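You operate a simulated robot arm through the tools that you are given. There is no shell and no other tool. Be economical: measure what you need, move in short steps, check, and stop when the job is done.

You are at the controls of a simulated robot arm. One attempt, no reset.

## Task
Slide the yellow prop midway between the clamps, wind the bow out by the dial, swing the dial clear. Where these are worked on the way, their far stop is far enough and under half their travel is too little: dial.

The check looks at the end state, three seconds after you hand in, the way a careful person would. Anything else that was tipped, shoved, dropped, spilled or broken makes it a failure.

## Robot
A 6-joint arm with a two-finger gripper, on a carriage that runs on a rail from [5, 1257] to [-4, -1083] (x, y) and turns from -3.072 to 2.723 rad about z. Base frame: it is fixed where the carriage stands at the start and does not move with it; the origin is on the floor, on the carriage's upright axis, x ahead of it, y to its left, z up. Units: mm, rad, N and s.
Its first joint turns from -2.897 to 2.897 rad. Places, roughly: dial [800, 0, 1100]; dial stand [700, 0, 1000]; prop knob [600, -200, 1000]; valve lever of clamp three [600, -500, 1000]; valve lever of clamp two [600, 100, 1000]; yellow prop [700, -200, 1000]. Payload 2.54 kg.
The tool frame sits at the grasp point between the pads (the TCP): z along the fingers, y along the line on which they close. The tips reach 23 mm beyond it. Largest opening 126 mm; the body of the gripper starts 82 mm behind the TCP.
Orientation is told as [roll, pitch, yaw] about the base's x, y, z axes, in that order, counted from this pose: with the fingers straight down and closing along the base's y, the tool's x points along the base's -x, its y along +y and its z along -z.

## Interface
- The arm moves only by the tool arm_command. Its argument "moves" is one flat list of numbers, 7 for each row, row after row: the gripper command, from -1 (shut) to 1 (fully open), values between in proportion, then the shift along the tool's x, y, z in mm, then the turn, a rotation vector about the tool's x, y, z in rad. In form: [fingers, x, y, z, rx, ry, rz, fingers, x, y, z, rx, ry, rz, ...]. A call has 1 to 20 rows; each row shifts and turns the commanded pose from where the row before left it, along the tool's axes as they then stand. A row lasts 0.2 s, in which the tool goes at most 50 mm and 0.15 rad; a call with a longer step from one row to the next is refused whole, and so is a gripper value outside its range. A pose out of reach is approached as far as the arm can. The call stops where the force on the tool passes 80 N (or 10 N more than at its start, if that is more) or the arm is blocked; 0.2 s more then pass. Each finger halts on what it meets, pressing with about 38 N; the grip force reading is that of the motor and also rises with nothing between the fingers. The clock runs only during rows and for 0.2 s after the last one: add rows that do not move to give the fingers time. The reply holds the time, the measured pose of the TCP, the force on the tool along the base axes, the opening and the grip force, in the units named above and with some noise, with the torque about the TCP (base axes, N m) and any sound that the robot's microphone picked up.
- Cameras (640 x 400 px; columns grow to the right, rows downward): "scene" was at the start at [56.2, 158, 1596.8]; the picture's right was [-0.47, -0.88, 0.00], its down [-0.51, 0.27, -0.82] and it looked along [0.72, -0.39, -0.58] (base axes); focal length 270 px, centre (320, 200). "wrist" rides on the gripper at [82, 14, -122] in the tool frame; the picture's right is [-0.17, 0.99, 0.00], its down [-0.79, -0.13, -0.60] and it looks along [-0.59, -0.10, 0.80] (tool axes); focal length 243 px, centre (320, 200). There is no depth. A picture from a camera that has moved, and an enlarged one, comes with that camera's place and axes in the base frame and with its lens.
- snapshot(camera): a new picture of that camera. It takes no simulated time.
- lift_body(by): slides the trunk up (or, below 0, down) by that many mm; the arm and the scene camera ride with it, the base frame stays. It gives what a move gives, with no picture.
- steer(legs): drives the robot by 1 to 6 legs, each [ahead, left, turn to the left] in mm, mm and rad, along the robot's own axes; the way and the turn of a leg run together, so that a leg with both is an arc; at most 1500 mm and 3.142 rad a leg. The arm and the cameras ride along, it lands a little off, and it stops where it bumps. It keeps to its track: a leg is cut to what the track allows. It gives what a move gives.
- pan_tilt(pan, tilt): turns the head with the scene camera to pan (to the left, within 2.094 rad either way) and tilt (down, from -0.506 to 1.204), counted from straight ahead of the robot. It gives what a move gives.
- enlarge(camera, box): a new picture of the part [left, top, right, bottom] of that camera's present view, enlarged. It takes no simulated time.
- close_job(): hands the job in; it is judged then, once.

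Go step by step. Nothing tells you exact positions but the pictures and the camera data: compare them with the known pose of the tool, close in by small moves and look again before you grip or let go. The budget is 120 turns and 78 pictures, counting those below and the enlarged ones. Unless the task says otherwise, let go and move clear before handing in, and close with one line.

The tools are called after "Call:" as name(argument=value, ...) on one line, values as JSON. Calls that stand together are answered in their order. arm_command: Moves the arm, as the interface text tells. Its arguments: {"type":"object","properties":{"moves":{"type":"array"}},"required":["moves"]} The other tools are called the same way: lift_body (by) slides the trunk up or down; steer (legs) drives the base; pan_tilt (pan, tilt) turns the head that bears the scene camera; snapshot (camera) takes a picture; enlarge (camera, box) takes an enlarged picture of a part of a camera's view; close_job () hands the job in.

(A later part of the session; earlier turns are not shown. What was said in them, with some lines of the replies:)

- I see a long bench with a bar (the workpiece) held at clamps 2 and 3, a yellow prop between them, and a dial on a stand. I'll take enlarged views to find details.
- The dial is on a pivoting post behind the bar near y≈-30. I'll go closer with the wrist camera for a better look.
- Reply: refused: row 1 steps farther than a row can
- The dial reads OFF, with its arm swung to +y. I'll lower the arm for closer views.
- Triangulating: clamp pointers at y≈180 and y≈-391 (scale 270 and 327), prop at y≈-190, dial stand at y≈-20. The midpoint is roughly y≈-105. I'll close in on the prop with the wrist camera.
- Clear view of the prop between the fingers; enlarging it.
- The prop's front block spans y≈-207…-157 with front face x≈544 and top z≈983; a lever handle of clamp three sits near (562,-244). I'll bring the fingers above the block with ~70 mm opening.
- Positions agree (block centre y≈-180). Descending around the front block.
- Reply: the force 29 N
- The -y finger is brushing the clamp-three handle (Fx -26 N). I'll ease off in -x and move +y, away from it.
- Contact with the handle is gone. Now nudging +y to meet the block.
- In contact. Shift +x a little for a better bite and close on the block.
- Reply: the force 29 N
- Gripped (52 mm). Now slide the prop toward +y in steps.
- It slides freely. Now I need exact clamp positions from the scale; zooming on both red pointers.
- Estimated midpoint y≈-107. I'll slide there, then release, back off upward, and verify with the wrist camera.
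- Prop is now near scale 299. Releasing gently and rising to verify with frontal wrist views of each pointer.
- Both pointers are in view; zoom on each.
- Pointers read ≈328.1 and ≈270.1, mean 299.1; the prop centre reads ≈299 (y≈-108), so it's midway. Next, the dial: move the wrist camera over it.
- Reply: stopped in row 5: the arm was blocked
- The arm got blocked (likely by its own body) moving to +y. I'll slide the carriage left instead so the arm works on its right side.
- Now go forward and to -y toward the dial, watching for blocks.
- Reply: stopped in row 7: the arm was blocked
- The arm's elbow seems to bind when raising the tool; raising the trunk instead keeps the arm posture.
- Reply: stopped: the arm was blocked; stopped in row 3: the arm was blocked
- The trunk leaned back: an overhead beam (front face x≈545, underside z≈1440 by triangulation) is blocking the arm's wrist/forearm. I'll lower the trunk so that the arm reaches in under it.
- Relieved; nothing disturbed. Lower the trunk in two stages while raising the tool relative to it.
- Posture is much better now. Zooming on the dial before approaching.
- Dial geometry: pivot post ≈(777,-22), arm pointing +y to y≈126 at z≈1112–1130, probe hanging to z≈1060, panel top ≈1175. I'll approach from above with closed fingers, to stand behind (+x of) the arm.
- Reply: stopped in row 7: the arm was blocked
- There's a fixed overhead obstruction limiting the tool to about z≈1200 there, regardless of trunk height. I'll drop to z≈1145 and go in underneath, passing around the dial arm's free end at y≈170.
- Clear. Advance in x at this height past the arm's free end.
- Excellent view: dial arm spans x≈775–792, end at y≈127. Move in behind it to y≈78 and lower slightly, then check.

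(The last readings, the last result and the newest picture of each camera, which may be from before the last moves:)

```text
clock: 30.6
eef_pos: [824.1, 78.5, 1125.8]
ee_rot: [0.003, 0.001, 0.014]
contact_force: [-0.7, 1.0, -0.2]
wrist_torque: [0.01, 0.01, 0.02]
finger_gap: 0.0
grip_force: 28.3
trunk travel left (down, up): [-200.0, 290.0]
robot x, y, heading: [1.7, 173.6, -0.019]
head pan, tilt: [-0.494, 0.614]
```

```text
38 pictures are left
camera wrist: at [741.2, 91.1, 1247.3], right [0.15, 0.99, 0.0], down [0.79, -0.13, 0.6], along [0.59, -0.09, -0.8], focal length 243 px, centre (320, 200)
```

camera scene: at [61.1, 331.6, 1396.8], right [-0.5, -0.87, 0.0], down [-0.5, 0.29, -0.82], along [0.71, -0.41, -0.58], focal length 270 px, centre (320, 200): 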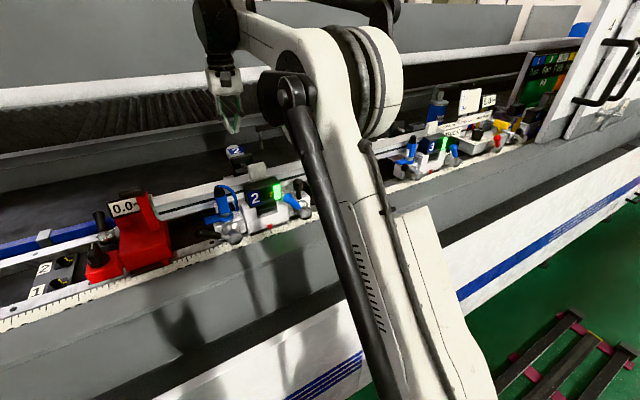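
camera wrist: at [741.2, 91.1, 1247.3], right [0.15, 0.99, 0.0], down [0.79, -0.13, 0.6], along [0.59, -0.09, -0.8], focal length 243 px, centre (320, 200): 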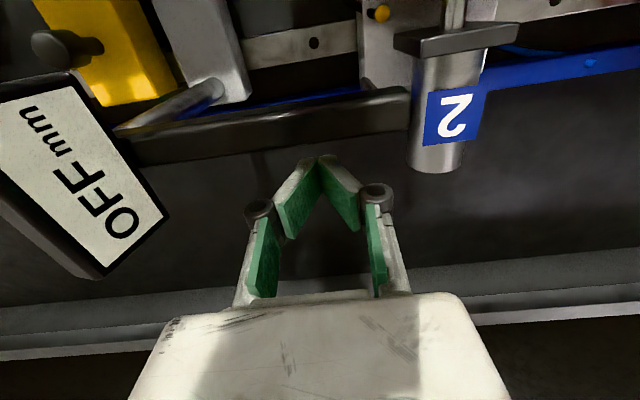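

Now push the arm toward -x along its arc, slowly, first about 45°.

Call:
arm_command(moves=[-1, 8, -2, 0, 0, 0, 0, -1, 8, -2, 0, 0, 0, 0, -1, 13, 1, 0, 0, 0, 0, -1, 13, 1, 0, 0, 0, 0, -1, 13, -1, 0, 0, 0, 0, -1, 12, -2, 0, 0, 0, 0, -1, 12, -4, 0, 0, 0, 0, -1, 11, -6, 0, 0, 0, 0, -1, 0, 0, 0, 0, 0, 0])

Call:
snapshot(camera="wrist")

```text
clock: 32.6
eef_pos: [733.9, 63.8, 1125.1]
ee_rot: [0.005, -0.001, 0.013]
contact_force: [-0.4, -0.4, 0.3]
wrist_torque: [0.03, -0.02, 0.04]
finger_gap: 0.0
grip_force: 27.6
trunk travel left (down, up): [-200.0, 290.0]
robot x, y, heading: [2.1, 173.6, -0.025]
head pan, tilt: [-0.494, 0.614]
```

```text
37 pictures are left
camera wrist: at [651.1, 75.2, 1247.7], right [0.15, 0.99, 0.0], down [0.79, -0.13, 0.6], along [0.59, -0.09, -0.8], focal length 243 px, centre (320, 200)
```

wrist: 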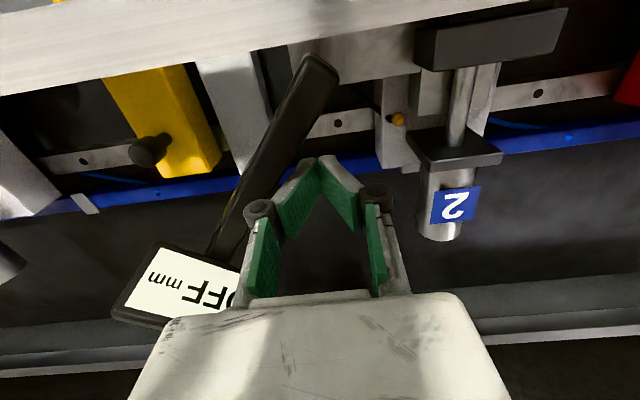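

The arm swings well. Continue toward the working position over the bar.

Call:
arm_command(moves=[-1, 11, -7, 0, 0, 0, 0, -1, 10, -9, 0, 0, 0, 0, -1, 8, -10, 0, 0, 0, 0, -1, 7, -10, 0, 0, 0, 0, -1, 0, 0, 0, 0, 0, 0])

Call:
snapshot(camera="wrist")

```text
clock: 33.8
eef_pos: [697.6, 26.5, 1126.5]
ee_rot: [0.004, -0.001, 0.012]
contact_force: [-0.1, 0.2, 0.0]
wrist_torque: [0.01, 0.02, 0.01]
finger_gap: 0.0
grip_force: 28.7
trunk travel left (down, up): [-200.0, 290.0]
robot x, y, heading: [-1.4, 173.4, -0.022]
head pan, tilt: [-0.494, 0.614]
```

```text
36 pictures are left
camera wrist: at [615.0, 39.1, 1248.0], right [0.15, 0.99, 0.0], down [0.79, -0.13, 0.6], along [0.59, -0.09, -0.8], focal length 243 px, centre (320, 200)
```

wrist: 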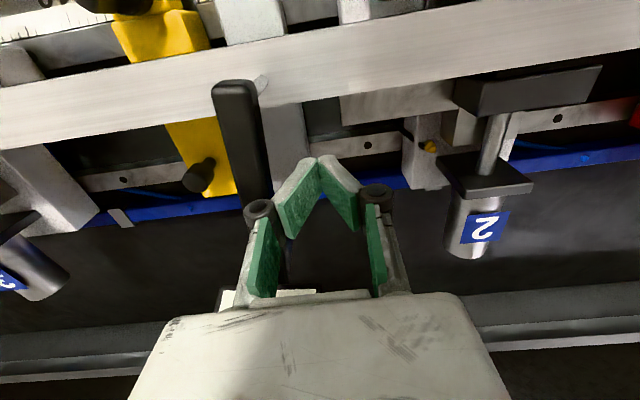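

Arm is nearly perpendicular to the bar. Continue gently until its stop.

Call:
arm_command(moves=[-1, 4, -8, 0, 0, 0, 0, -1, 3, -8, 0, 0, 0, 0, -1, 1, -7, 0, 0, 0, 0, -1, 0, 0, 0, 0, 0, 0])

Call:
snapshot(camera="scene")

Call:
snapshot(camera="wrist")

```text
clock: 34.8
eef_pos: [690.3, 8.4, 1124.9]
ee_rot: [0.004, 0.001, 0.013]
contact_force: [16.3, 24.4, 14.0]
wrist_torque: [-0.7, 0.21, 0.49]
finger_gap: 0.1
grip_force: 28.3
trunk travel left (down, up): [-200.0, 290.0]
robot x, y, heading: [1.3, 174.1, -0.017]
head pan, tilt: [-0.494, 0.614]
```

```text
35 pictures are left
camera scene: at [61.4, 334.3, 1396.6], right [-0.5, -0.87, 0.0], down [-0.5, 0.28, -0.82], along [0.71, -0.41, -0.58], focal length 270 px, centre (320, 200)
```

scene: 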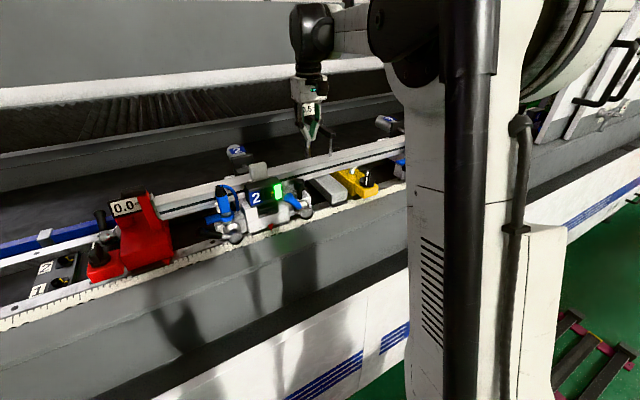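

```text
34 pictures are left
camera wrist: at [609.0, 19.9, 1247.7], right [0.15, 0.99, 0.0], down [0.79, -0.12, 0.6], along [0.59, -0.09, -0.8], focal length 243 px, centre (320, 200)
```

wrist: 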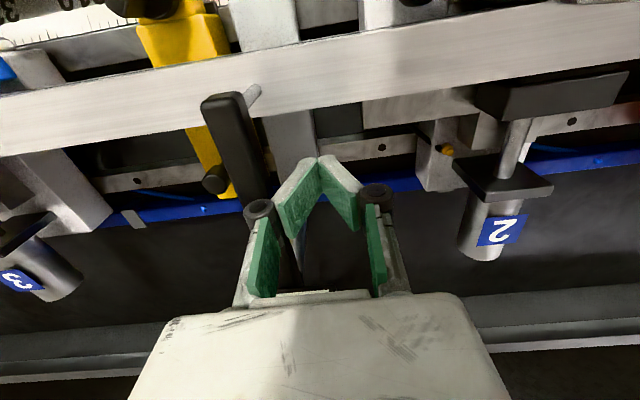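

The stop is reached and the display seems to be on. Back off slightly and read it.

Call:
arm_command(moves=[-1, 0, 15, 0, 0, 0, 0, -1, 0, 25, 0, 0, 0, 0, -1, 0, 25, 0, 0, 0, 0, -1, 0, 0, 0, 0, 0, 0])

Call:
enlarge(camera="scene", box=[260, 70, 360, 180])

```text
clock: 35.8
eef_pos: [689.8, 70.8, 1126.0]
ee_rot: [0.004, -0.001, 0.011]
contact_force: [1.1, 1.2, -0.3]
wrist_torque: [-0.03, -0.02, 0.0]
finger_gap: 0.1
grip_force: 27.6
trunk travel left (down, up): [-200.0, 290.0]
robot x, y, heading: [-0.3, 174.8, -0.025]
head pan, tilt: [-0.494, 0.614]
```

```text
3.64 times, centred on (310, 125) of scene
camera zoom: at [60.7, 331.8, 1396.8], right [-0.5, -0.87, 0.0], down [-0.5, 0.29, -0.82], along [0.71, -0.41, -0.58], focal length 980 px, centre (356, 473)
```

zoom: 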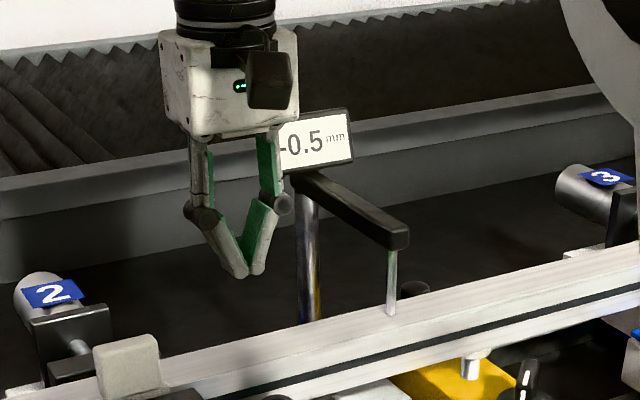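

The dial now reads -0.5 mm with its probe on the bar near the prop. Next I go to the prop knob; retreat first in -x, then across.

Call:
arm_command(moves=[-1, 45, 0, 0, 0, 0, 0, -1, 45, 0, 0, 0, 0, 0, -1, 45, 0, 0, 0, 0, 0, -1, 45, 0, 0, 0, 0, 0, 0, 30, -35, 0, 0, 0, 0, 0, 0, -45, 0, 0, 0, 0, 0, 0, -45, 0, 0, 0, 0, 0, 0, -45, 0, 0, 0, 0, 0, 0, -10, 0, 0, 0, -0.01, 0, 0, 0, 0, 0, 0, 0])

Call:
snapshot(camera="wrist")

Call:
enlarge(camera="scene", box=[270, 90, 400, 210])

```text
clock: 38.0
eef_pos: [480.2, -114.6, 1124.6]
ee_rot: [0.003, 0.001, 0.022]
contact_force: [-0.1, -0.4, 0.4]
wrist_torque: [0.01, 0.0, -0.02]
finger_gap: 63.1
grip_force: 0.0
trunk travel left (down, up): [-200.0, 290.0]
robot x, y, heading: [2.1, 176.6, -0.027]
head pan, tilt: [-0.494, 0.614]
```

```text
32 pictures are left
camera wrist: at [398.9, -102.6, 1246.2], right [0.14, 0.99, 0.0], down [0.79, -0.12, 0.6], along [0.59, -0.08, -0.8], focal length 243 px, centre (320, 200)
```

wrist: 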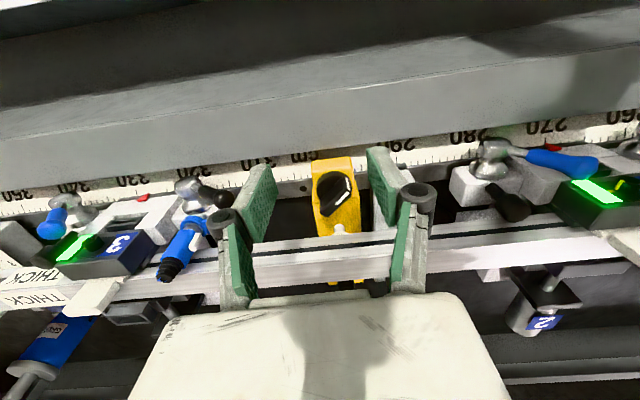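

```text
3.33 times, centred on (335, 150) of scene
camera zoom: at [60.8, 331.6, 1396.9], right [-0.5, -0.87, 0.0], down [-0.5, 0.29, -0.82], along [0.71, -0.41, -0.58], focal length 899 px, centre (270, 367)
```

zoom: 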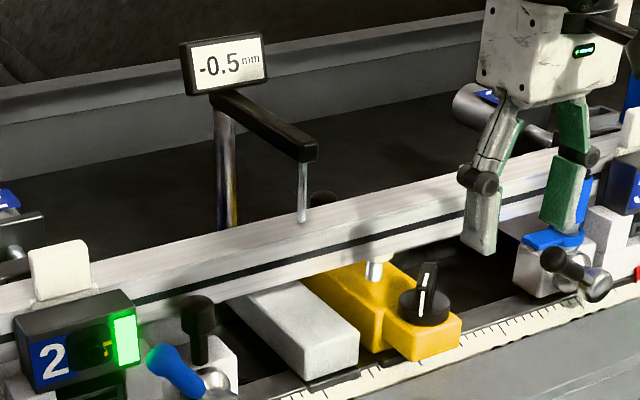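

Dial -0.5 still. Moving above the knob for a close look at its blade orientation.

Call:
arm_command(moves=[0.2, -35, 2, 18, 0, 0, -0.02, 0.2, -35, 2, 18, 0, 0, 0, 0.2, 0, 0, 10, 0, 0, 0, 0.2, 0, 0, 0, 0, 0, 0])

Call:
enlarge(camera="wrist", box=[260, 110, 400, 250])

Call:
enlarge(camera="scene", box=[330, 150, 390, 205])

```text
clock: 39.0
eef_pos: [552.0, -106.7, 1078.8]
ee_rot: [0.006, 0.0, 0.042]
contact_force: [0.3, -0.1, -0.3]
wrist_torque: [0.0, 0.0, 0.0]
finger_gap: 75.5
grip_force: 0.1
trunk travel left (down, up): [-200.0, 290.0]
robot x, y, heading: [0.1, 176.2, -0.023]
head pan, tilt: [-0.494, 0.614]
```

```text
2.86 times, centred on (330, 180) of wrist
camera zoom: at [468.6, -97.3, 1200.9], right [0.12, 0.99, 0.0], down [0.8, -0.1, 0.6], along [0.59, -0.07, -0.8], focal length 693 px, centre (291, 257)
```

zoom: 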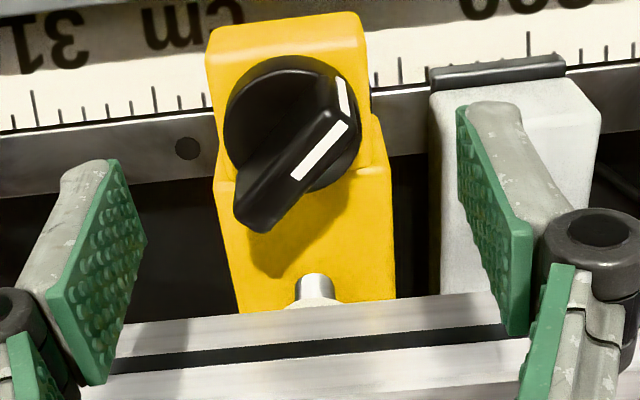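

```text
7.27 times, centred on (360, 178) of scene
camera zoom: at [60.9, 331.7, 1396.9], right [-0.5, -0.87, 0.0], down [-0.5, 0.29, -0.82], along [0.71, -0.41, -0.58], focal length 1961 px, centre (29, 364)
```

zoom: 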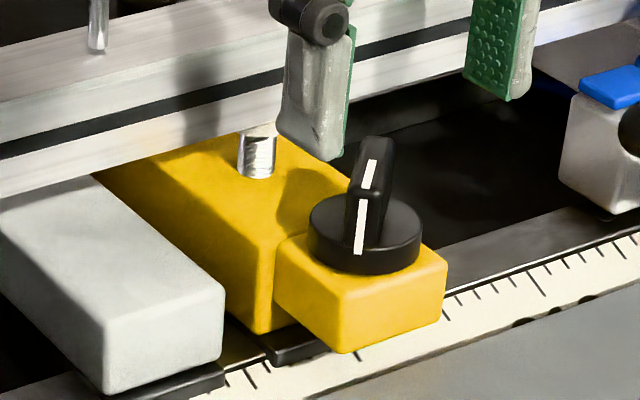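

Knob centre ≈(566,-108), blade top z≈1025, disc top ≈998; blade runs from (-x,+y) to (+x,-y) at 45°. I'll yaw the gripper -45° so the fingers close across the blade, then look.

Call:
arm_command(moves=[-0.3, -13.5, 0, 0, 0, 0, 0.137, -0.3, 0, 0, 0, 0, 0, 0.138, -0.3, 0, 0, 0, 0, 0, 0.138, -0.3, 0, 0, 0, 0, 0, 0.138, -0.3, 0, 0, 0, 0, 0, 0.138, -0.3, 0, 0, 0, 0, 0, 0.138, -0.3, 0, 0, 0, 0, 0, 0])

Call:
snapshot(camera="wrist")

```text
clock: 40.6
eef_pos: [565.1, -106.0, 1080.1]
ee_rot: [0.001, 0.002, -0.784]
contact_force: [0.7, 0.3, 0.3]
wrist_torque: [0.01, 0.01, 0.02]
finger_gap: 44.4
grip_force: 0.1
trunk travel left (down, up): [-200.0, 290.0]
robot x, y, heading: [2.2, 176.3, -0.022]
head pan, tilt: [-0.494, 0.614]
```

```text
28 pictures are left
camera wrist: at [516.8, -39.5, 1201.4], right [0.81, 0.58, 0.0], down [0.47, -0.66, 0.59], along [0.35, -0.48, -0.8], focal length 243 px, centre (320, 200)
```

wrist: 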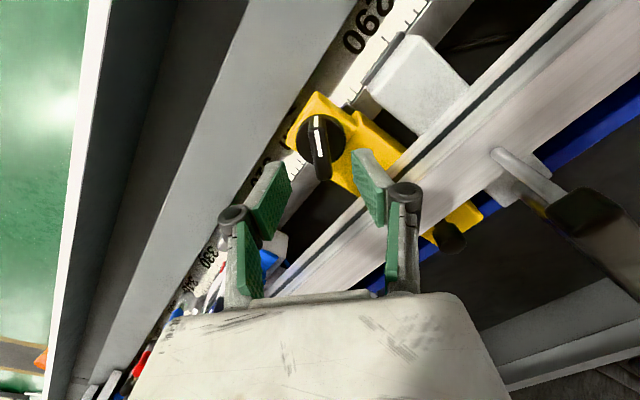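

Aligned with the blade. Descend to z≈1025.

Call:
arm_command(moves=[-0.3, 0, 0, 25, 0, 0, 0, -0.3, 0, 0, 20, 0, 0, 0, -0.3, 0, 0, 10, 0, 0, 0, -0.3, 0, 0, 0, 0, 0, 0])

Call:
enlarge(camera="wrist", box=[240, 90, 420, 260])

```text
clock: 41.6
eef_pos: [565.1, -104.7, 1025.5]
ee_rot: [0.002, 0.002, -0.784]
contact_force: [3.1, 1.7, 8.0]
wrist_torque: [0.13, -0.23, -0.06]
finger_gap: 48.5
grip_force: 2.0
trunk travel left (down, up): [-200.0, 290.0]
robot x, y, heading: [-1.1, 172.2, -0.02]
head pan, tilt: [-0.494, 0.614]
```

```text
2.35 times, centred on (330, 175) of wrist
camera zoom: at [516.6, -38.7, 1147.0], right [0.81, 0.58, 0.0], down [0.47, -0.66, 0.59], along [0.35, -0.48, -0.8], focal length 571 px, centre (296, 259)
```

zoom: 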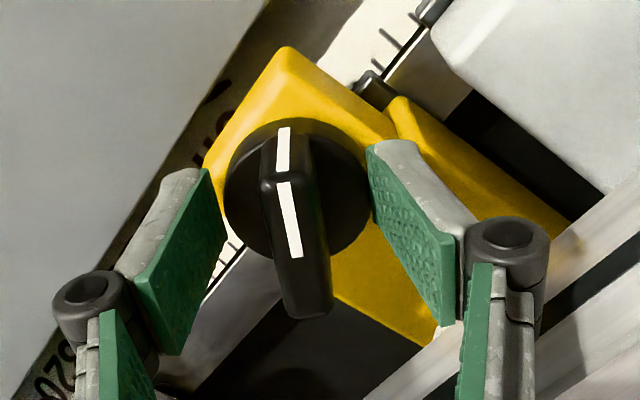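

Well placed; slight touch on the +y finger, closing will free it. Closing on the blade.

Call:
arm_command(moves=[-1, 0, 0, 0, 0, 0, 0, -1, 0, 0, 0, 0, 0, 0, -1, 0, 0, 0, 0, 0, 0])

Call:
enlarge(camera="wrist", box=[240, 90, 420, 260])

Call:
enlarge(camera="scene", box=[280, 80, 400, 200])

```text
clock: 42.4
eef_pos: [565.3, -103.6, 1027.1]
ee_rot: [0.004, 0.0, -0.784]
contact_force: [12.4, 1.3, 62.5]
wrist_torque: [0.58, 0.41, -0.39]
finger_gap: 15.1
grip_force: 41.1
trunk travel left (down, up): [-200.0, 290.0]
robot x, y, heading: [-1.9, 175.5, -0.028]
head pan, tilt: [-0.494, 0.614]
```

```text
2.35 times, centred on (330, 175) of wrist
camera zoom: at [515.5, -37.7, 1149.0], right [0.81, 0.58, 0.0], down [0.46, -0.65, 0.6], along [0.35, -0.48, -0.8], focal length 571 px, centre (296, 259)
```

zoom: 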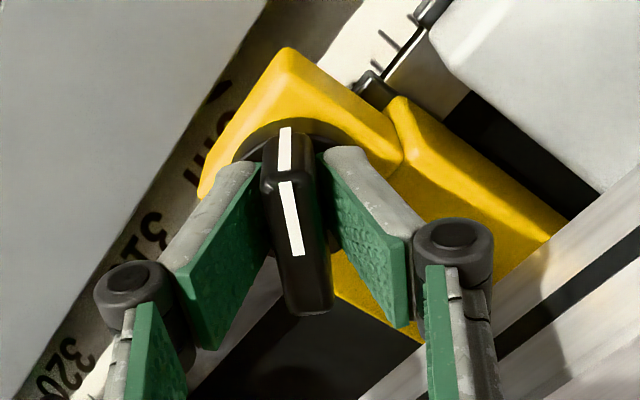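

```text
3.33 times, centred on (340, 140) of scene
camera zoom: at [58.8, 333.2, 1397.2], right [-0.5, -0.87, 0.0], down [-0.5, 0.28, -0.82], along [0.71, -0.41, -0.57], focal length 899 px, centre (253, 400)
```

zoom: 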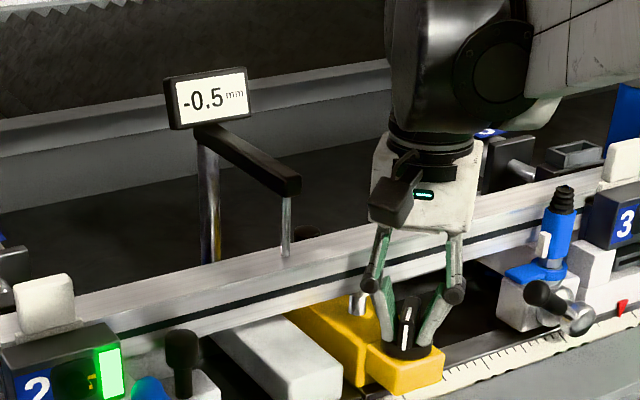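

Gripped the blade, but the tips press down on the disc (62 N); ease up a few mm.

Call:
arm_command(moves=[-0.6, 0, 0, -2, 0, 0, 0, -0.6, 0, 0, -3, 0, 0, 0, -1, 0, 0, 0, 0, 0, 0, -1, 0, 0, 0, 0, 0, 0, -1, 0, 0, 0, 0, 0, 0])

```text
clock: 43.6
eef_pos: [565.6, -106.2, 1028.3]
ee_rot: [0.001, 0.006, -0.787]
contact_force: [-1.4, 6.4, -27.7]
wrist_torque: [-0.48, -0.49, -0.32]
finger_gap: 14.9
grip_force: 41.5
trunk travel left (down, up): [-200.0, 290.0]
robot x, y, heading: [-3.0, 174.2, -0.025]
head pan, tilt: [-0.494, 0.614]
```

Settle slightly and turn the knob clockwise (from above) by 0.2 rad to see how the dial responds.

Call:
arm_command(moves=[-1, 0, 0, 1.5, 0, 0, 0, -1, 0, 0, 0, 0, 0, 0.1, -1, 0, 0, 0, 0, 0, 0.1, -1, 0, 0, 0, 0, 0, 0])

Call:
enlarge(camera="scene", box=[280, 80, 400, 200])

```text
clock: 44.6
eef_pos: [566.6, -105.3, 1027.3]
ee_rot: [0.002, 0.003, -0.987]
contact_force: [5.9, 3.5, 2.5]
wrist_torque: [0.95, 0.45, 0.01]
finger_gap: 15.2
grip_force: 40.7
trunk travel left (down, up): [-200.0, 290.0]
robot x, y, heading: [-1.0, 174.8, -0.024]
head pan, tilt: [-0.494, 0.614]
```

```text
3.33 times, centred on (340, 140) of scene
camera zoom: at [61.2, 332.0, 1396.9], right [-0.5, -0.87, 0.0], down [-0.5, 0.29, -0.82], along [0.71, -0.41, -0.58], focal length 899 px, centre (253, 400)
```

zoom: 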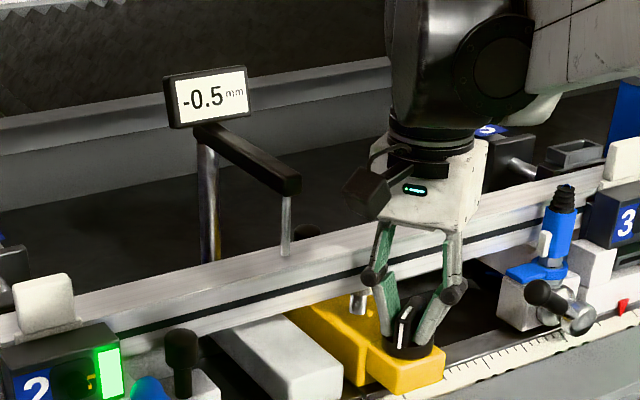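

No change yet at 0.2 rad; continue 0.45 rad further.

Call:
arm_command(moves=[-1, 0, 0, 0, 0, 0, 0.11, -1, 0, 0, 0, 0, 0, 0.11, -1, 0, 0, 0, 0, 0, 0.11, -1, 0, 0, 0, 0, 0, 0.11, -1, 0, 0, 0, 0, 0, 0])

Call:
enlarge(camera="scene", box=[280, 80, 400, 200])

```text
clock: 45.8
eef_pos: [567.3, -104.9, 1027.3]
ee_rot: [-0.001, 0.003, -1.426]
contact_force: [30.5, 1.2, 21.7]
wrist_torque: [-0.26, -0.73, 0.05]
finger_gap: 15.1
grip_force: 40.4
trunk travel left (down, up): [-200.0, 290.0]
robot x, y, heading: [2.2, 176.6, -0.025]
head pan, tilt: [-0.494, 0.614]
```

```text
3.33 times, centred on (340, 140) of scene
camera zoom: at [62.0, 332.4, 1396.8], right [-0.5, -0.87, 0.0], down [-0.5, 0.28, -0.82], along [0.71, -0.41, -0.58], focal length 899 px, centre (253, 400)
```

zoom: 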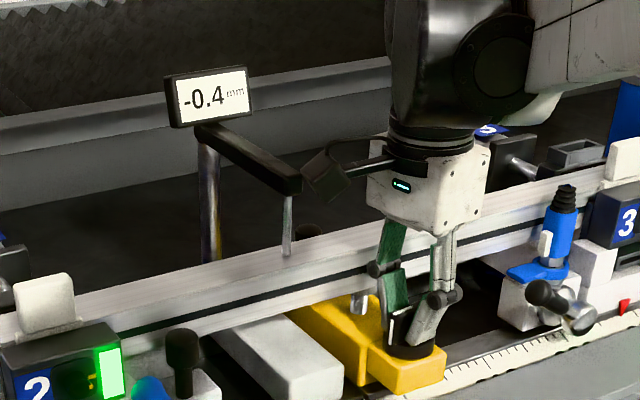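

Clockwise raises it: now -0.4. I'll release, lift off, rotate back by π (the blade is symmetric) and regrip for a long clockwise stroke.

Call:
arm_command(moves=[-0.52, 0, 0, 0, 0, 0, 0, -0.52, 0, 0, 0, 0, 0, 0, -0.52, 0, 0, -25, 0, 0, 0, -0.52, 0, 0, -25, 0, 0, 0, -0.52, 0, 0, 0, 0, 0, -0.14, -0.52, 0, 0, 0, 0, 0, -0.15, -0.52, 0, 0, 0, 0, 0, -0.15, -0.52, 0, 0, 0, 0, 0, -0.15, -0.52, 0, 0, 0, 0, 0, -0.15, -0.52, 0, 0, 0, 0, 0, -0.15, -0.52, 0, 0, 0, 0, 0, -0.15, -0.52, 0, 0, 0, 0, 0, -0.15, -0.52, 0, 0, 0, 0, 0, -0.15, -0.52, 0, 0, 0, 0, 0, -0.15, -0.52, 0, 0, 0, 0, 0, 0])

Call:
enlarge(camera="scene", box=[280, 80, 400, 200])

```text
clock: 49.0
eef_pos: [565.5, -106.3, 1077.6]
ee_rot: [0.004, -0.001, 0.065]
contact_force: [0.5, 0.1, 0.5]
wrist_torque: [0.01, -0.01, -0.03]
finger_gap: 30.6
grip_force: 0.0
trunk travel left (down, up): [-200.0, 290.0]
robot x, y, heading: [3.5, 176.7, -0.028]
head pan, tilt: [-0.494, 0.614]
```

```text
3.33 times, centred on (340, 140) of scene
camera zoom: at [60.8, 331.6, 1396.8], right [-0.5, -0.87, 0.0], down [-0.5, 0.29, -0.82], along [0.71, -0.41, -0.58], focal length 899 px, centre (253, 400)
```

zoom: 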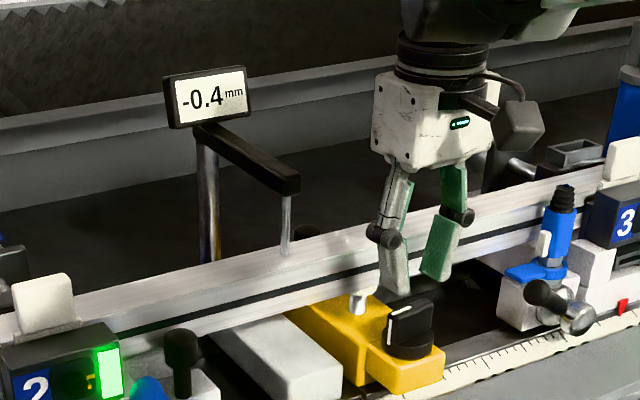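

Reading holds. Continue rotating to +1.71 rad.

Call:
arm_command(moves=[-0.52, 0, 0, 0, 0, 0, -0.15, -0.52, 0, 0, 0, 0, 0, -0.15, -0.52, 0, 0, 0, 0, 0, -0.15, -0.52, 0, 0, 0, 0, 0, -0.15, -0.52, 0, 0, 0, 0, 0, -0.15, -0.52, 0, 0, 0, 0, 0, -0.15, -0.52, 0, 0, 0, 0, 0, -0.15, -0.52, 0, 0, 0, 0, 0, -0.15, -0.52, 0, 0, 0, 0, 0, -0.15, -0.52, 0, 0, 0, 0, 0, -0.15, -0.52, 0, 0, 0, 0, 0, -0.15, -0.52, 0, 0, 0, 0, 0, 0])

Call:
enlarge(camera="wrist", box=[230, 80, 420, 250])

```text
clock: 51.6
eef_pos: [565.3, -105.4, 1077.7]
ee_rot: [0.0, -0.004, 1.715]
contact_force: [-0.1, -0.7, 0.0]
wrist_torque: [-0.02, -0.02, 0.0]
finger_gap: 30.3
grip_force: 0.0
trunk travel left (down, up): [-200.0, 290.0]
robot x, y, heading: [2.8, 172.7, -0.023]
head pan, tilt: [-0.494, 0.614]
```

```text
2.35 times, centred on (325, 165) of wrist
camera zoom: at [563.1, -190.8, 1199.1], right [-1.0, 0.02, 0.0], down [0.02, 0.8, 0.6], along [0.01, 0.6, -0.8], focal length 571 px, centre (308, 282)
```

zoom: 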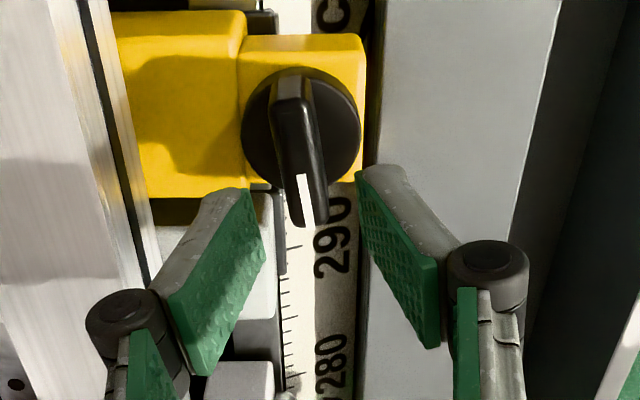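

Aligned. Shift 2.5 mm toward the knob axis, descend and grip.

Call:
arm_command(moves=[-0.52, 2.5, 0, 24, 0, 0, 0, -0.52, 0, 0, 24, 0, 0, 0, -0.52, 0, 0, 0, 0, 0, 0, -1, 0, 0, 0, 0, 0, 0, -1, 0, 0, 0, 0, 0, 0, -1, 0, 0, 0, 0, 0, 0])

```text
clock: 53.0
eef_pos: [566.6, -108.7, 1029.3]
ee_rot: [0.0, -0.006, 1.715]
contact_force: [26.0, -1.1, 5.9]
wrist_torque: [-0.09, -0.67, -0.02]
finger_gap: 15.3
grip_force: 40.6
trunk travel left (down, up): [-200.0, 290.0]
robot x, y, heading: [2.2, 177.8, -0.025]
head pan, tilt: [-0.494, 0.614]
```

Gripped. Turn clockwise ~1 rad and read.

Call:
arm_command(moves=[-1, 0, -1, 0, 0, 0, 0.1, -1, 0, 0, 0, 0, 0, 0.12, -1, 0, 0, 0, 0, 0, 0.12, -1, 0, 0, 0, 0, 0, 0.12, -1, 0, 0, 0, 0, 0, 0.12, -1, 0, 0, 0, 0, 0, 0.12, -1, 0, 0, 0, 0, 0, 0.12, -1, 0, 0, 0, 0, 0, 0.12, -1, 0, 0, 0, 0, 0, 0])

Call:
enlarge(camera="scene", box=[280, 80, 400, 200])

```text
clock: 55.0
eef_pos: [567.5, -108.3, 1028.6]
ee_rot: [0.003, -0.002, 0.772]
contact_force: [16.6, 2.1, -3.7]
wrist_torque: [0.45, -0.75, -0.03]
finger_gap: 14.7
grip_force: 40.6
trunk travel left (down, up): [-200.0, 290.0]
robot x, y, heading: [1.1, 178.1, -0.022]
head pan, tilt: [-0.494, 0.614]
```

```text
3.33 times, centred on (340, 140) of scene
camera zoom: at [62.1, 331.6, 1396.8], right [-0.5, -0.87, 0.0], down [-0.5, 0.29, -0.82], along [0.71, -0.41, -0.58], focal length 899 px, centre (253, 400)
```

zoom: 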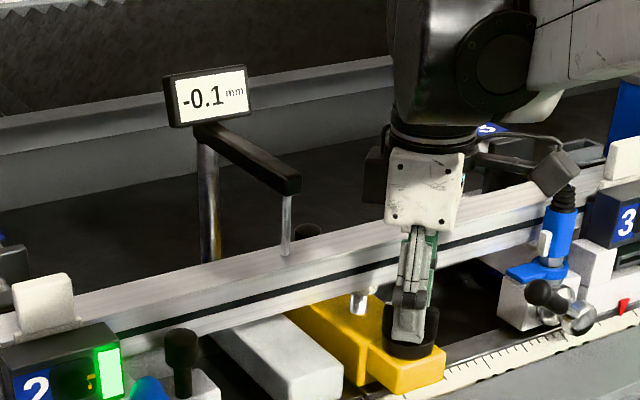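

-0.1 now (≈0.32 mm/rad). Turn another 0.24 rad.

Call:
arm_command(moves=[-1, 0, 0, 0, 0, 0, 0.08, -1, 0, 0, 0, 0, 0, 0.08, -1, 0, 0, 0, 0, 0, 0.08, -1, 0, 0, 0, 0, 0, 0])

Call:
enlarge(camera="scene", box=[300, 90, 360, 150])

```text
clock: 56.0
eef_pos: [566.4, -108.8, 1028.4]
ee_rot: [0.005, 0.001, 0.533]
contact_force: [14.8, 1.0, -9.8]
wrist_torque: [0.46, -1.0, -0.02]
finger_gap: 15.1
grip_force: 41.1
trunk travel left (down, up): [-200.0, 290.0]
robot x, y, heading: [2.7, 174.1, -0.025]
head pan, tilt: [-0.494, 0.614]
```

```text
6.67 times, centred on (330, 120) of scene
camera zoom: at [62.4, 331.4, 1396.7], right [-0.5, -0.87, 0.0], down [-0.5, 0.29, -0.82], along [0.71, -0.41, -0.58], focal length 1797 px, centre (253, 733)
```

zoom: 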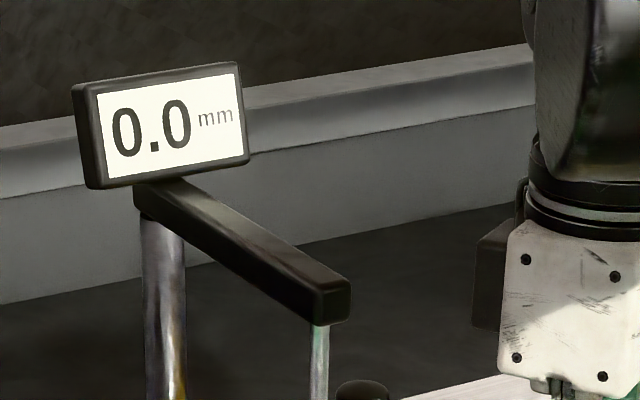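

The dial reads 0.0. Release, lift off, and re-check the reading.

Call:
arm_command(moves=[-0.6, 0, 0, 0, 0, 0, 0, -0.5, 0, 0, 0, 0, 0, 0, -0.5, 0, 0, -10, 0, 0, 0, -0.5, 0, 0, -25, 0, 0, 0, -0.5, 0, 0, -25, 0, 0, 0, -0.5, 0, 0, -20, 0, 0, 0, -0.5, 0, 0, 0, 0, 0, 0])

Call:
enlarge(camera="scene", box=[280, 80, 400, 200])

```text
clock: 57.6
eef_pos: [567.3, -109.1, 1110.4]
ee_rot: [0.005, -0.001, 0.535]
contact_force: [0.0, -0.4, 1.0]
wrist_torque: [-0.01, 0.01, 0.01]
finger_gap: 31.4
grip_force: 0.0
trunk travel left (down, up): [-200.0, 290.0]
robot x, y, heading: [2.9, 178.1, -0.022]
head pan, tilt: [-0.494, 0.614]
```

```text
3.33 times, centred on (340, 140) of scene
camera zoom: at [60.7, 331.7, 1396.8], right [-0.5, -0.87, 0.0], down [-0.5, 0.29, -0.82], along [0.71, -0.41, -0.58], focal length 899 px, centre (253, 400)
```

zoom: 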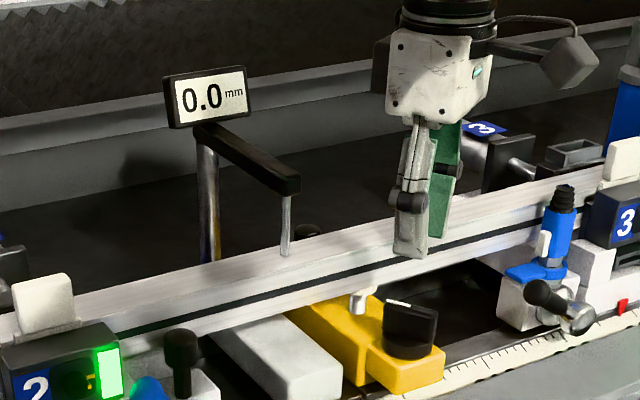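

Still 0.0 after release. Now straighten the gripper, close it and go to the -y side of the dial arm.

Call:
arm_command(moves=[-1, 0, 0, -10, 0, 0, 0.14, -1, 0, 0, -5, 0, 0, 0.14, -1, 0, 0, 0, 0, 0, 0.14, -1, 0, 0, 0, 0, 0, 0.115, -1, -40, -3, 0, 0, 0, 0, -1, -40, -3, 0, 0, 0, 0, -1, -43, 0, 0, 0, 0, 0, -1, 0, 0, 0, 0, 0, 0])

Call:
snapshot(camera="wrist")

```text
clock: 59.4
eef_pos: [691.7, -114.7, 1123.6]
ee_rot: [0.003, 0.001, -0.001]
contact_force: [0.8, 0.4, 0.3]
wrist_torque: [-0.02, 0.06, 0.02]
finger_gap: 0.0
grip_force: 28.0
trunk travel left (down, up): [-200.0, 290.0]
robot x, y, heading: [2.7, 172.6, -0.025]
head pan, tilt: [-0.494, 0.614]
```

```text
17 pictures are left
camera wrist: at [609.1, -101.6, 1245.8], right [0.17, 0.99, 0.0], down [0.79, -0.14, 0.6], along [0.59, -0.1, -0.8], focal length 243 px, centre (320, 200)
```

wrist: 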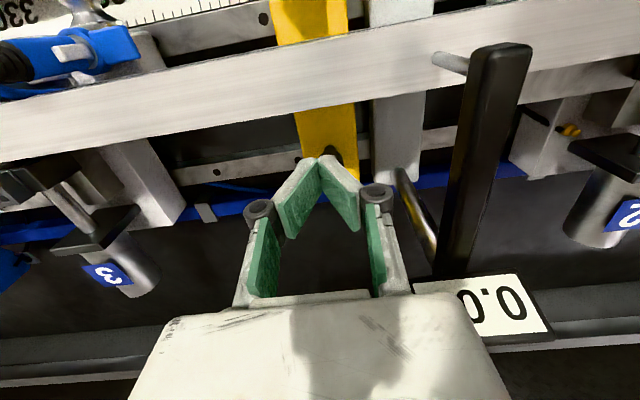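

Clear side. Push the arm back toward +y along its arc.

Call:
arm_command(moves=[-1, 0, 12.5, 0, 0, 0, 0, -1, 0, 12.5, 0, 0, 0, 0, -1, 1, 12.5, 0, 0, 0, 0, -1, 1, 12.5, 0, 0, 0, 0, -1, 1, 9, 0, 0, 0, 0, -1, 1, 9, 0, 0, 0, 0, -1, 1.5, 12.8, 0, 0, 0, 0, -1, 1.5, 12.8, 0, 0, 0, 0, -1, -1.5, 12.7, 0, 0, 0, 0, -1, -1.5, 12.7, 0, 0, 0, 0, -1, -5, 11.9, 0, 0, 0, 0, -1, -5, 11.9, 0, 0, 0, 0, -1, 0, 0, 0, 0, 0, 0])

Call:
snapshot(camera="wrist")

```text
clock: 62.2
eef_pos: [695.1, 27.1, 1124.6]
ee_rot: [0.003, -0.001, -0.002]
contact_force: [0.0, -0.5, 0.7]
wrist_torque: [0.01, 0.02, -0.01]
finger_gap: 0.0
grip_force: 28.4
trunk travel left (down, up): [-200.0, 290.0]
robot x, y, heading: [-0.6, 175.8, -0.021]
head pan, tilt: [-0.494, 0.614]
```

```text
16 pictures are left
camera wrist: at [613.4, 40.6, 1246.7], right [0.17, 0.99, 0.0], down [0.79, -0.14, 0.6], along [0.59, -0.1, -0.8], focal length 243 px, centre (320, 200)
```

wrist: 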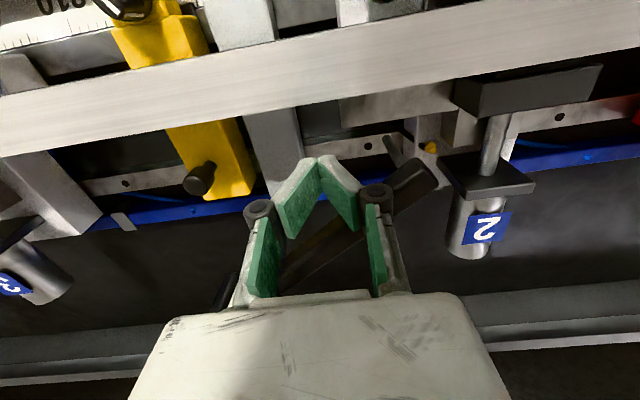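

Swinging well, past halfway. Continue to the parked stop.

Call:
arm_command(moves=[-1, -9, 10, 0, 0, 0, 0, -1, -9, 10, 0, 0, 0, 0, -1, -10, 7.7, 0, 0, 0, 0, -1, -10, 7.7, 0, 0, 0, 0, -1, -12, 5, 0, 0, 0, 0, -1, -11, 4, 0, 0, 0, 0, -1, 0, 0, 0, 0, 0, 0])

Call:
snapshot(camera="wrist")

```text
clock: 63.8
eef_pos: [758.0, 72.3, 1124.2]
ee_rot: [0.004, 0.0, -0.001]
contact_force: [0.2, -0.3, -0.4]
wrist_torque: [-0.01, -0.02, 0.0]
finger_gap: 0.2
grip_force: 28.4
trunk travel left (down, up): [-200.0, 290.0]
robot x, y, heading: [-0.2, 174.7, -0.026]
head pan, tilt: [-0.494, 0.614]
```

```text
15 pictures are left
camera wrist: at [674.5, 85.6, 1247.0], right [0.17, 0.99, 0.0], down [0.79, -0.14, 0.6], along [0.59, -0.1, -0.8], focal length 243 px, centre (320, 200)
```

wrist: 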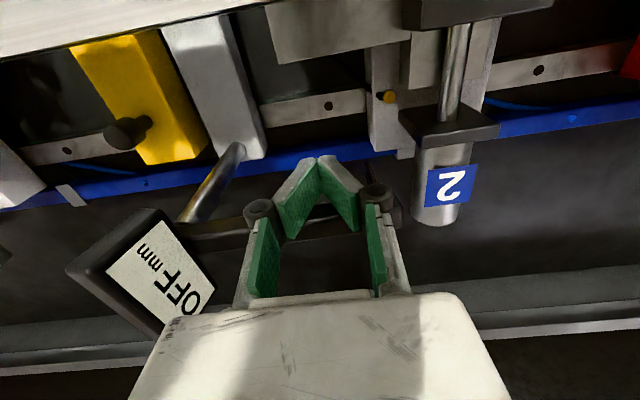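

Dial is parked and OFF again. A small extra nudge to its stop, then retreat straight back.

Call:
arm_command(moves=[-1, -5, 0, 0, 0, 0, 0, -1, -4, 0, 0, 0, 0, 0, -1, 0, 0, 0, 0, 0, 0, -1, 30, 0, 0, 0, 0, 0, -1, 45, 0, 0, 0, 0, 0, -1, 45, 0, 0, 0, 0, 0, -1, 45, 0, 0, 0, 0, 0, -1, 45, 0, 0, 0, 0, 0, -1, 45, 0, 0, 0, 0, 0, -1, 40, -10, 0, 0, 0, 0, -1, 0, 0, 0, 0, 0, 0])

Call:
snapshot(camera="scene")

Call:
snapshot(camera="wrist")

```text
clock: 66.2
eef_pos: [469.3, 63.4, 1126.0]
ee_rot: [0.004, 0.0, -0.002]
contact_force: [-1.0, -1.0, -0.2]
wrist_torque: [0.03, -0.06, 0.01]
finger_gap: 0.4
grip_force: 28.4
trunk travel left (down, up): [-200.0, 290.0]
robot x, y, heading: [-0.2, 174.8, -0.021]
head pan, tilt: [-0.494, 0.614]
```

```text
14 pictures are left
camera scene: at [59.9, 331.7, 1396.9], right [-0.5, -0.87, 0.0], down [-0.5, 0.29, -0.82], along [0.71, -0.41, -0.58], focal length 270 px, centre (320, 200)
```

scene: 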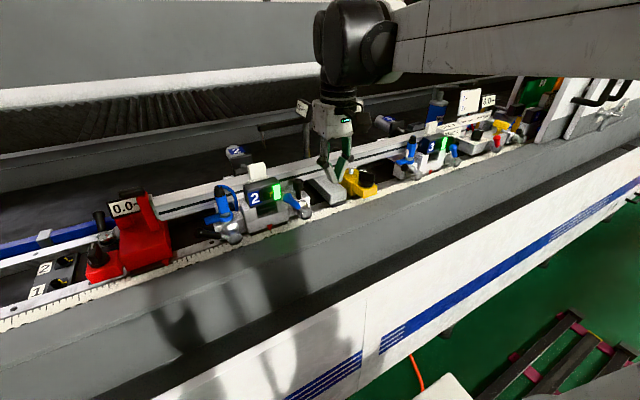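

```text
13 pictures are left
camera wrist: at [387.0, 76.1, 1248.4], right [0.17, 0.99, 0.0], down [0.79, -0.14, 0.6], along [0.59, -0.1, -0.8], focal length 243 px, centre (320, 200)
```

wrist: 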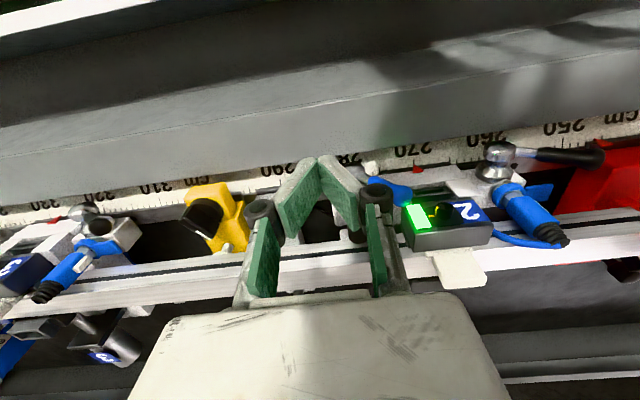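

Dial parked. I'll verify the prop's final position and clamp three's handle from a frontal wrist view.

Call:
arm_command(moves=[-1, 0, -45, 0, 0, 0, 0, -1, 0, -45, 0, 0, 0, 0, -1, 0, -45, 0, 0, 0, 0, 1, 0, -36, 0, 0, 0, 0, 1, 0, 0, 0, 0, 0, 0, 1, 0, 0, 0, 0, 0, 0, 1, 0, 0, 0, 0, 0, 0])

Call:
enlarge(camera="wrist", box=[80, 110, 600, 260])

Call:
enlarge(camera="scene", box=[230, 80, 350, 200])

```text
clock: 67.8
eef_pos: [470.9, -108.3, 1122.9]
ee_rot: [0.005, -0.002, -0.001]
contact_force: [-0.5, 0.2, -0.1]
wrist_torque: [-0.01, -0.01, -0.01]
finger_gap: 126.0
grip_force: 0.0
trunk travel left (down, up): [-200.0, 290.0]
robot x, y, heading: [-0.3, 172.6, -0.026]
head pan, tilt: [-0.494, 0.614]
```

```text
1.23 times, centred on (340, 185) of wrist
camera zoom: at [387.6, -95.8, 1246.3], right [0.17, 0.99, 0.0], down [0.79, -0.14, 0.6], along [0.59, -0.1, -0.8], focal length 299 px, centre (295, 218)
```

zoom: 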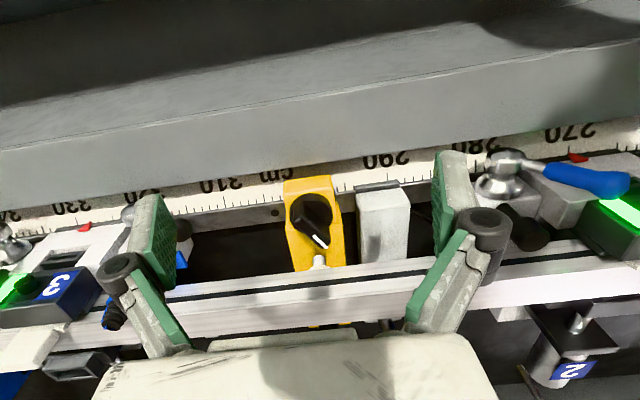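

```text
3.33 times, centred on (290, 140) of scene
camera zoom: at [60.7, 331.7, 1396.8], right [-0.5, -0.87, 0.0], down [-0.5, 0.29, -0.82], along [0.71, -0.41, -0.58], focal length 899 px, centre (420, 400)
```

zoom: 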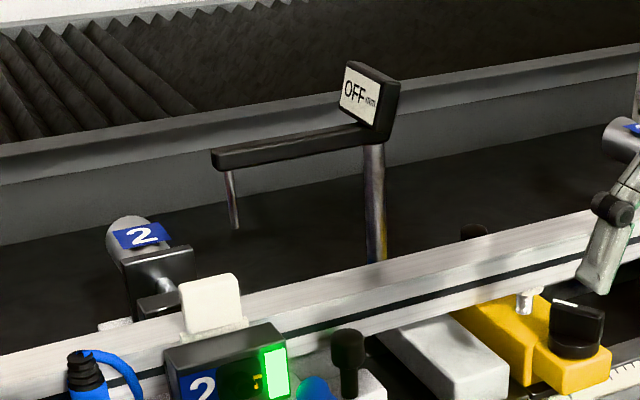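

The dial is parked and OFF, the prop sits midway (≈299 cm), and everything else is undisturbed. The gripper is open and clear, so I'm handing in.

Call:
close_job()

```text
The job is handed in.
```

The yellow prop is midway between clamps two and three (about 299 cm on the scale), the bow is wound out to 0.0 mm on the dial, and the dial is swung back to its stop; the job is handed in.
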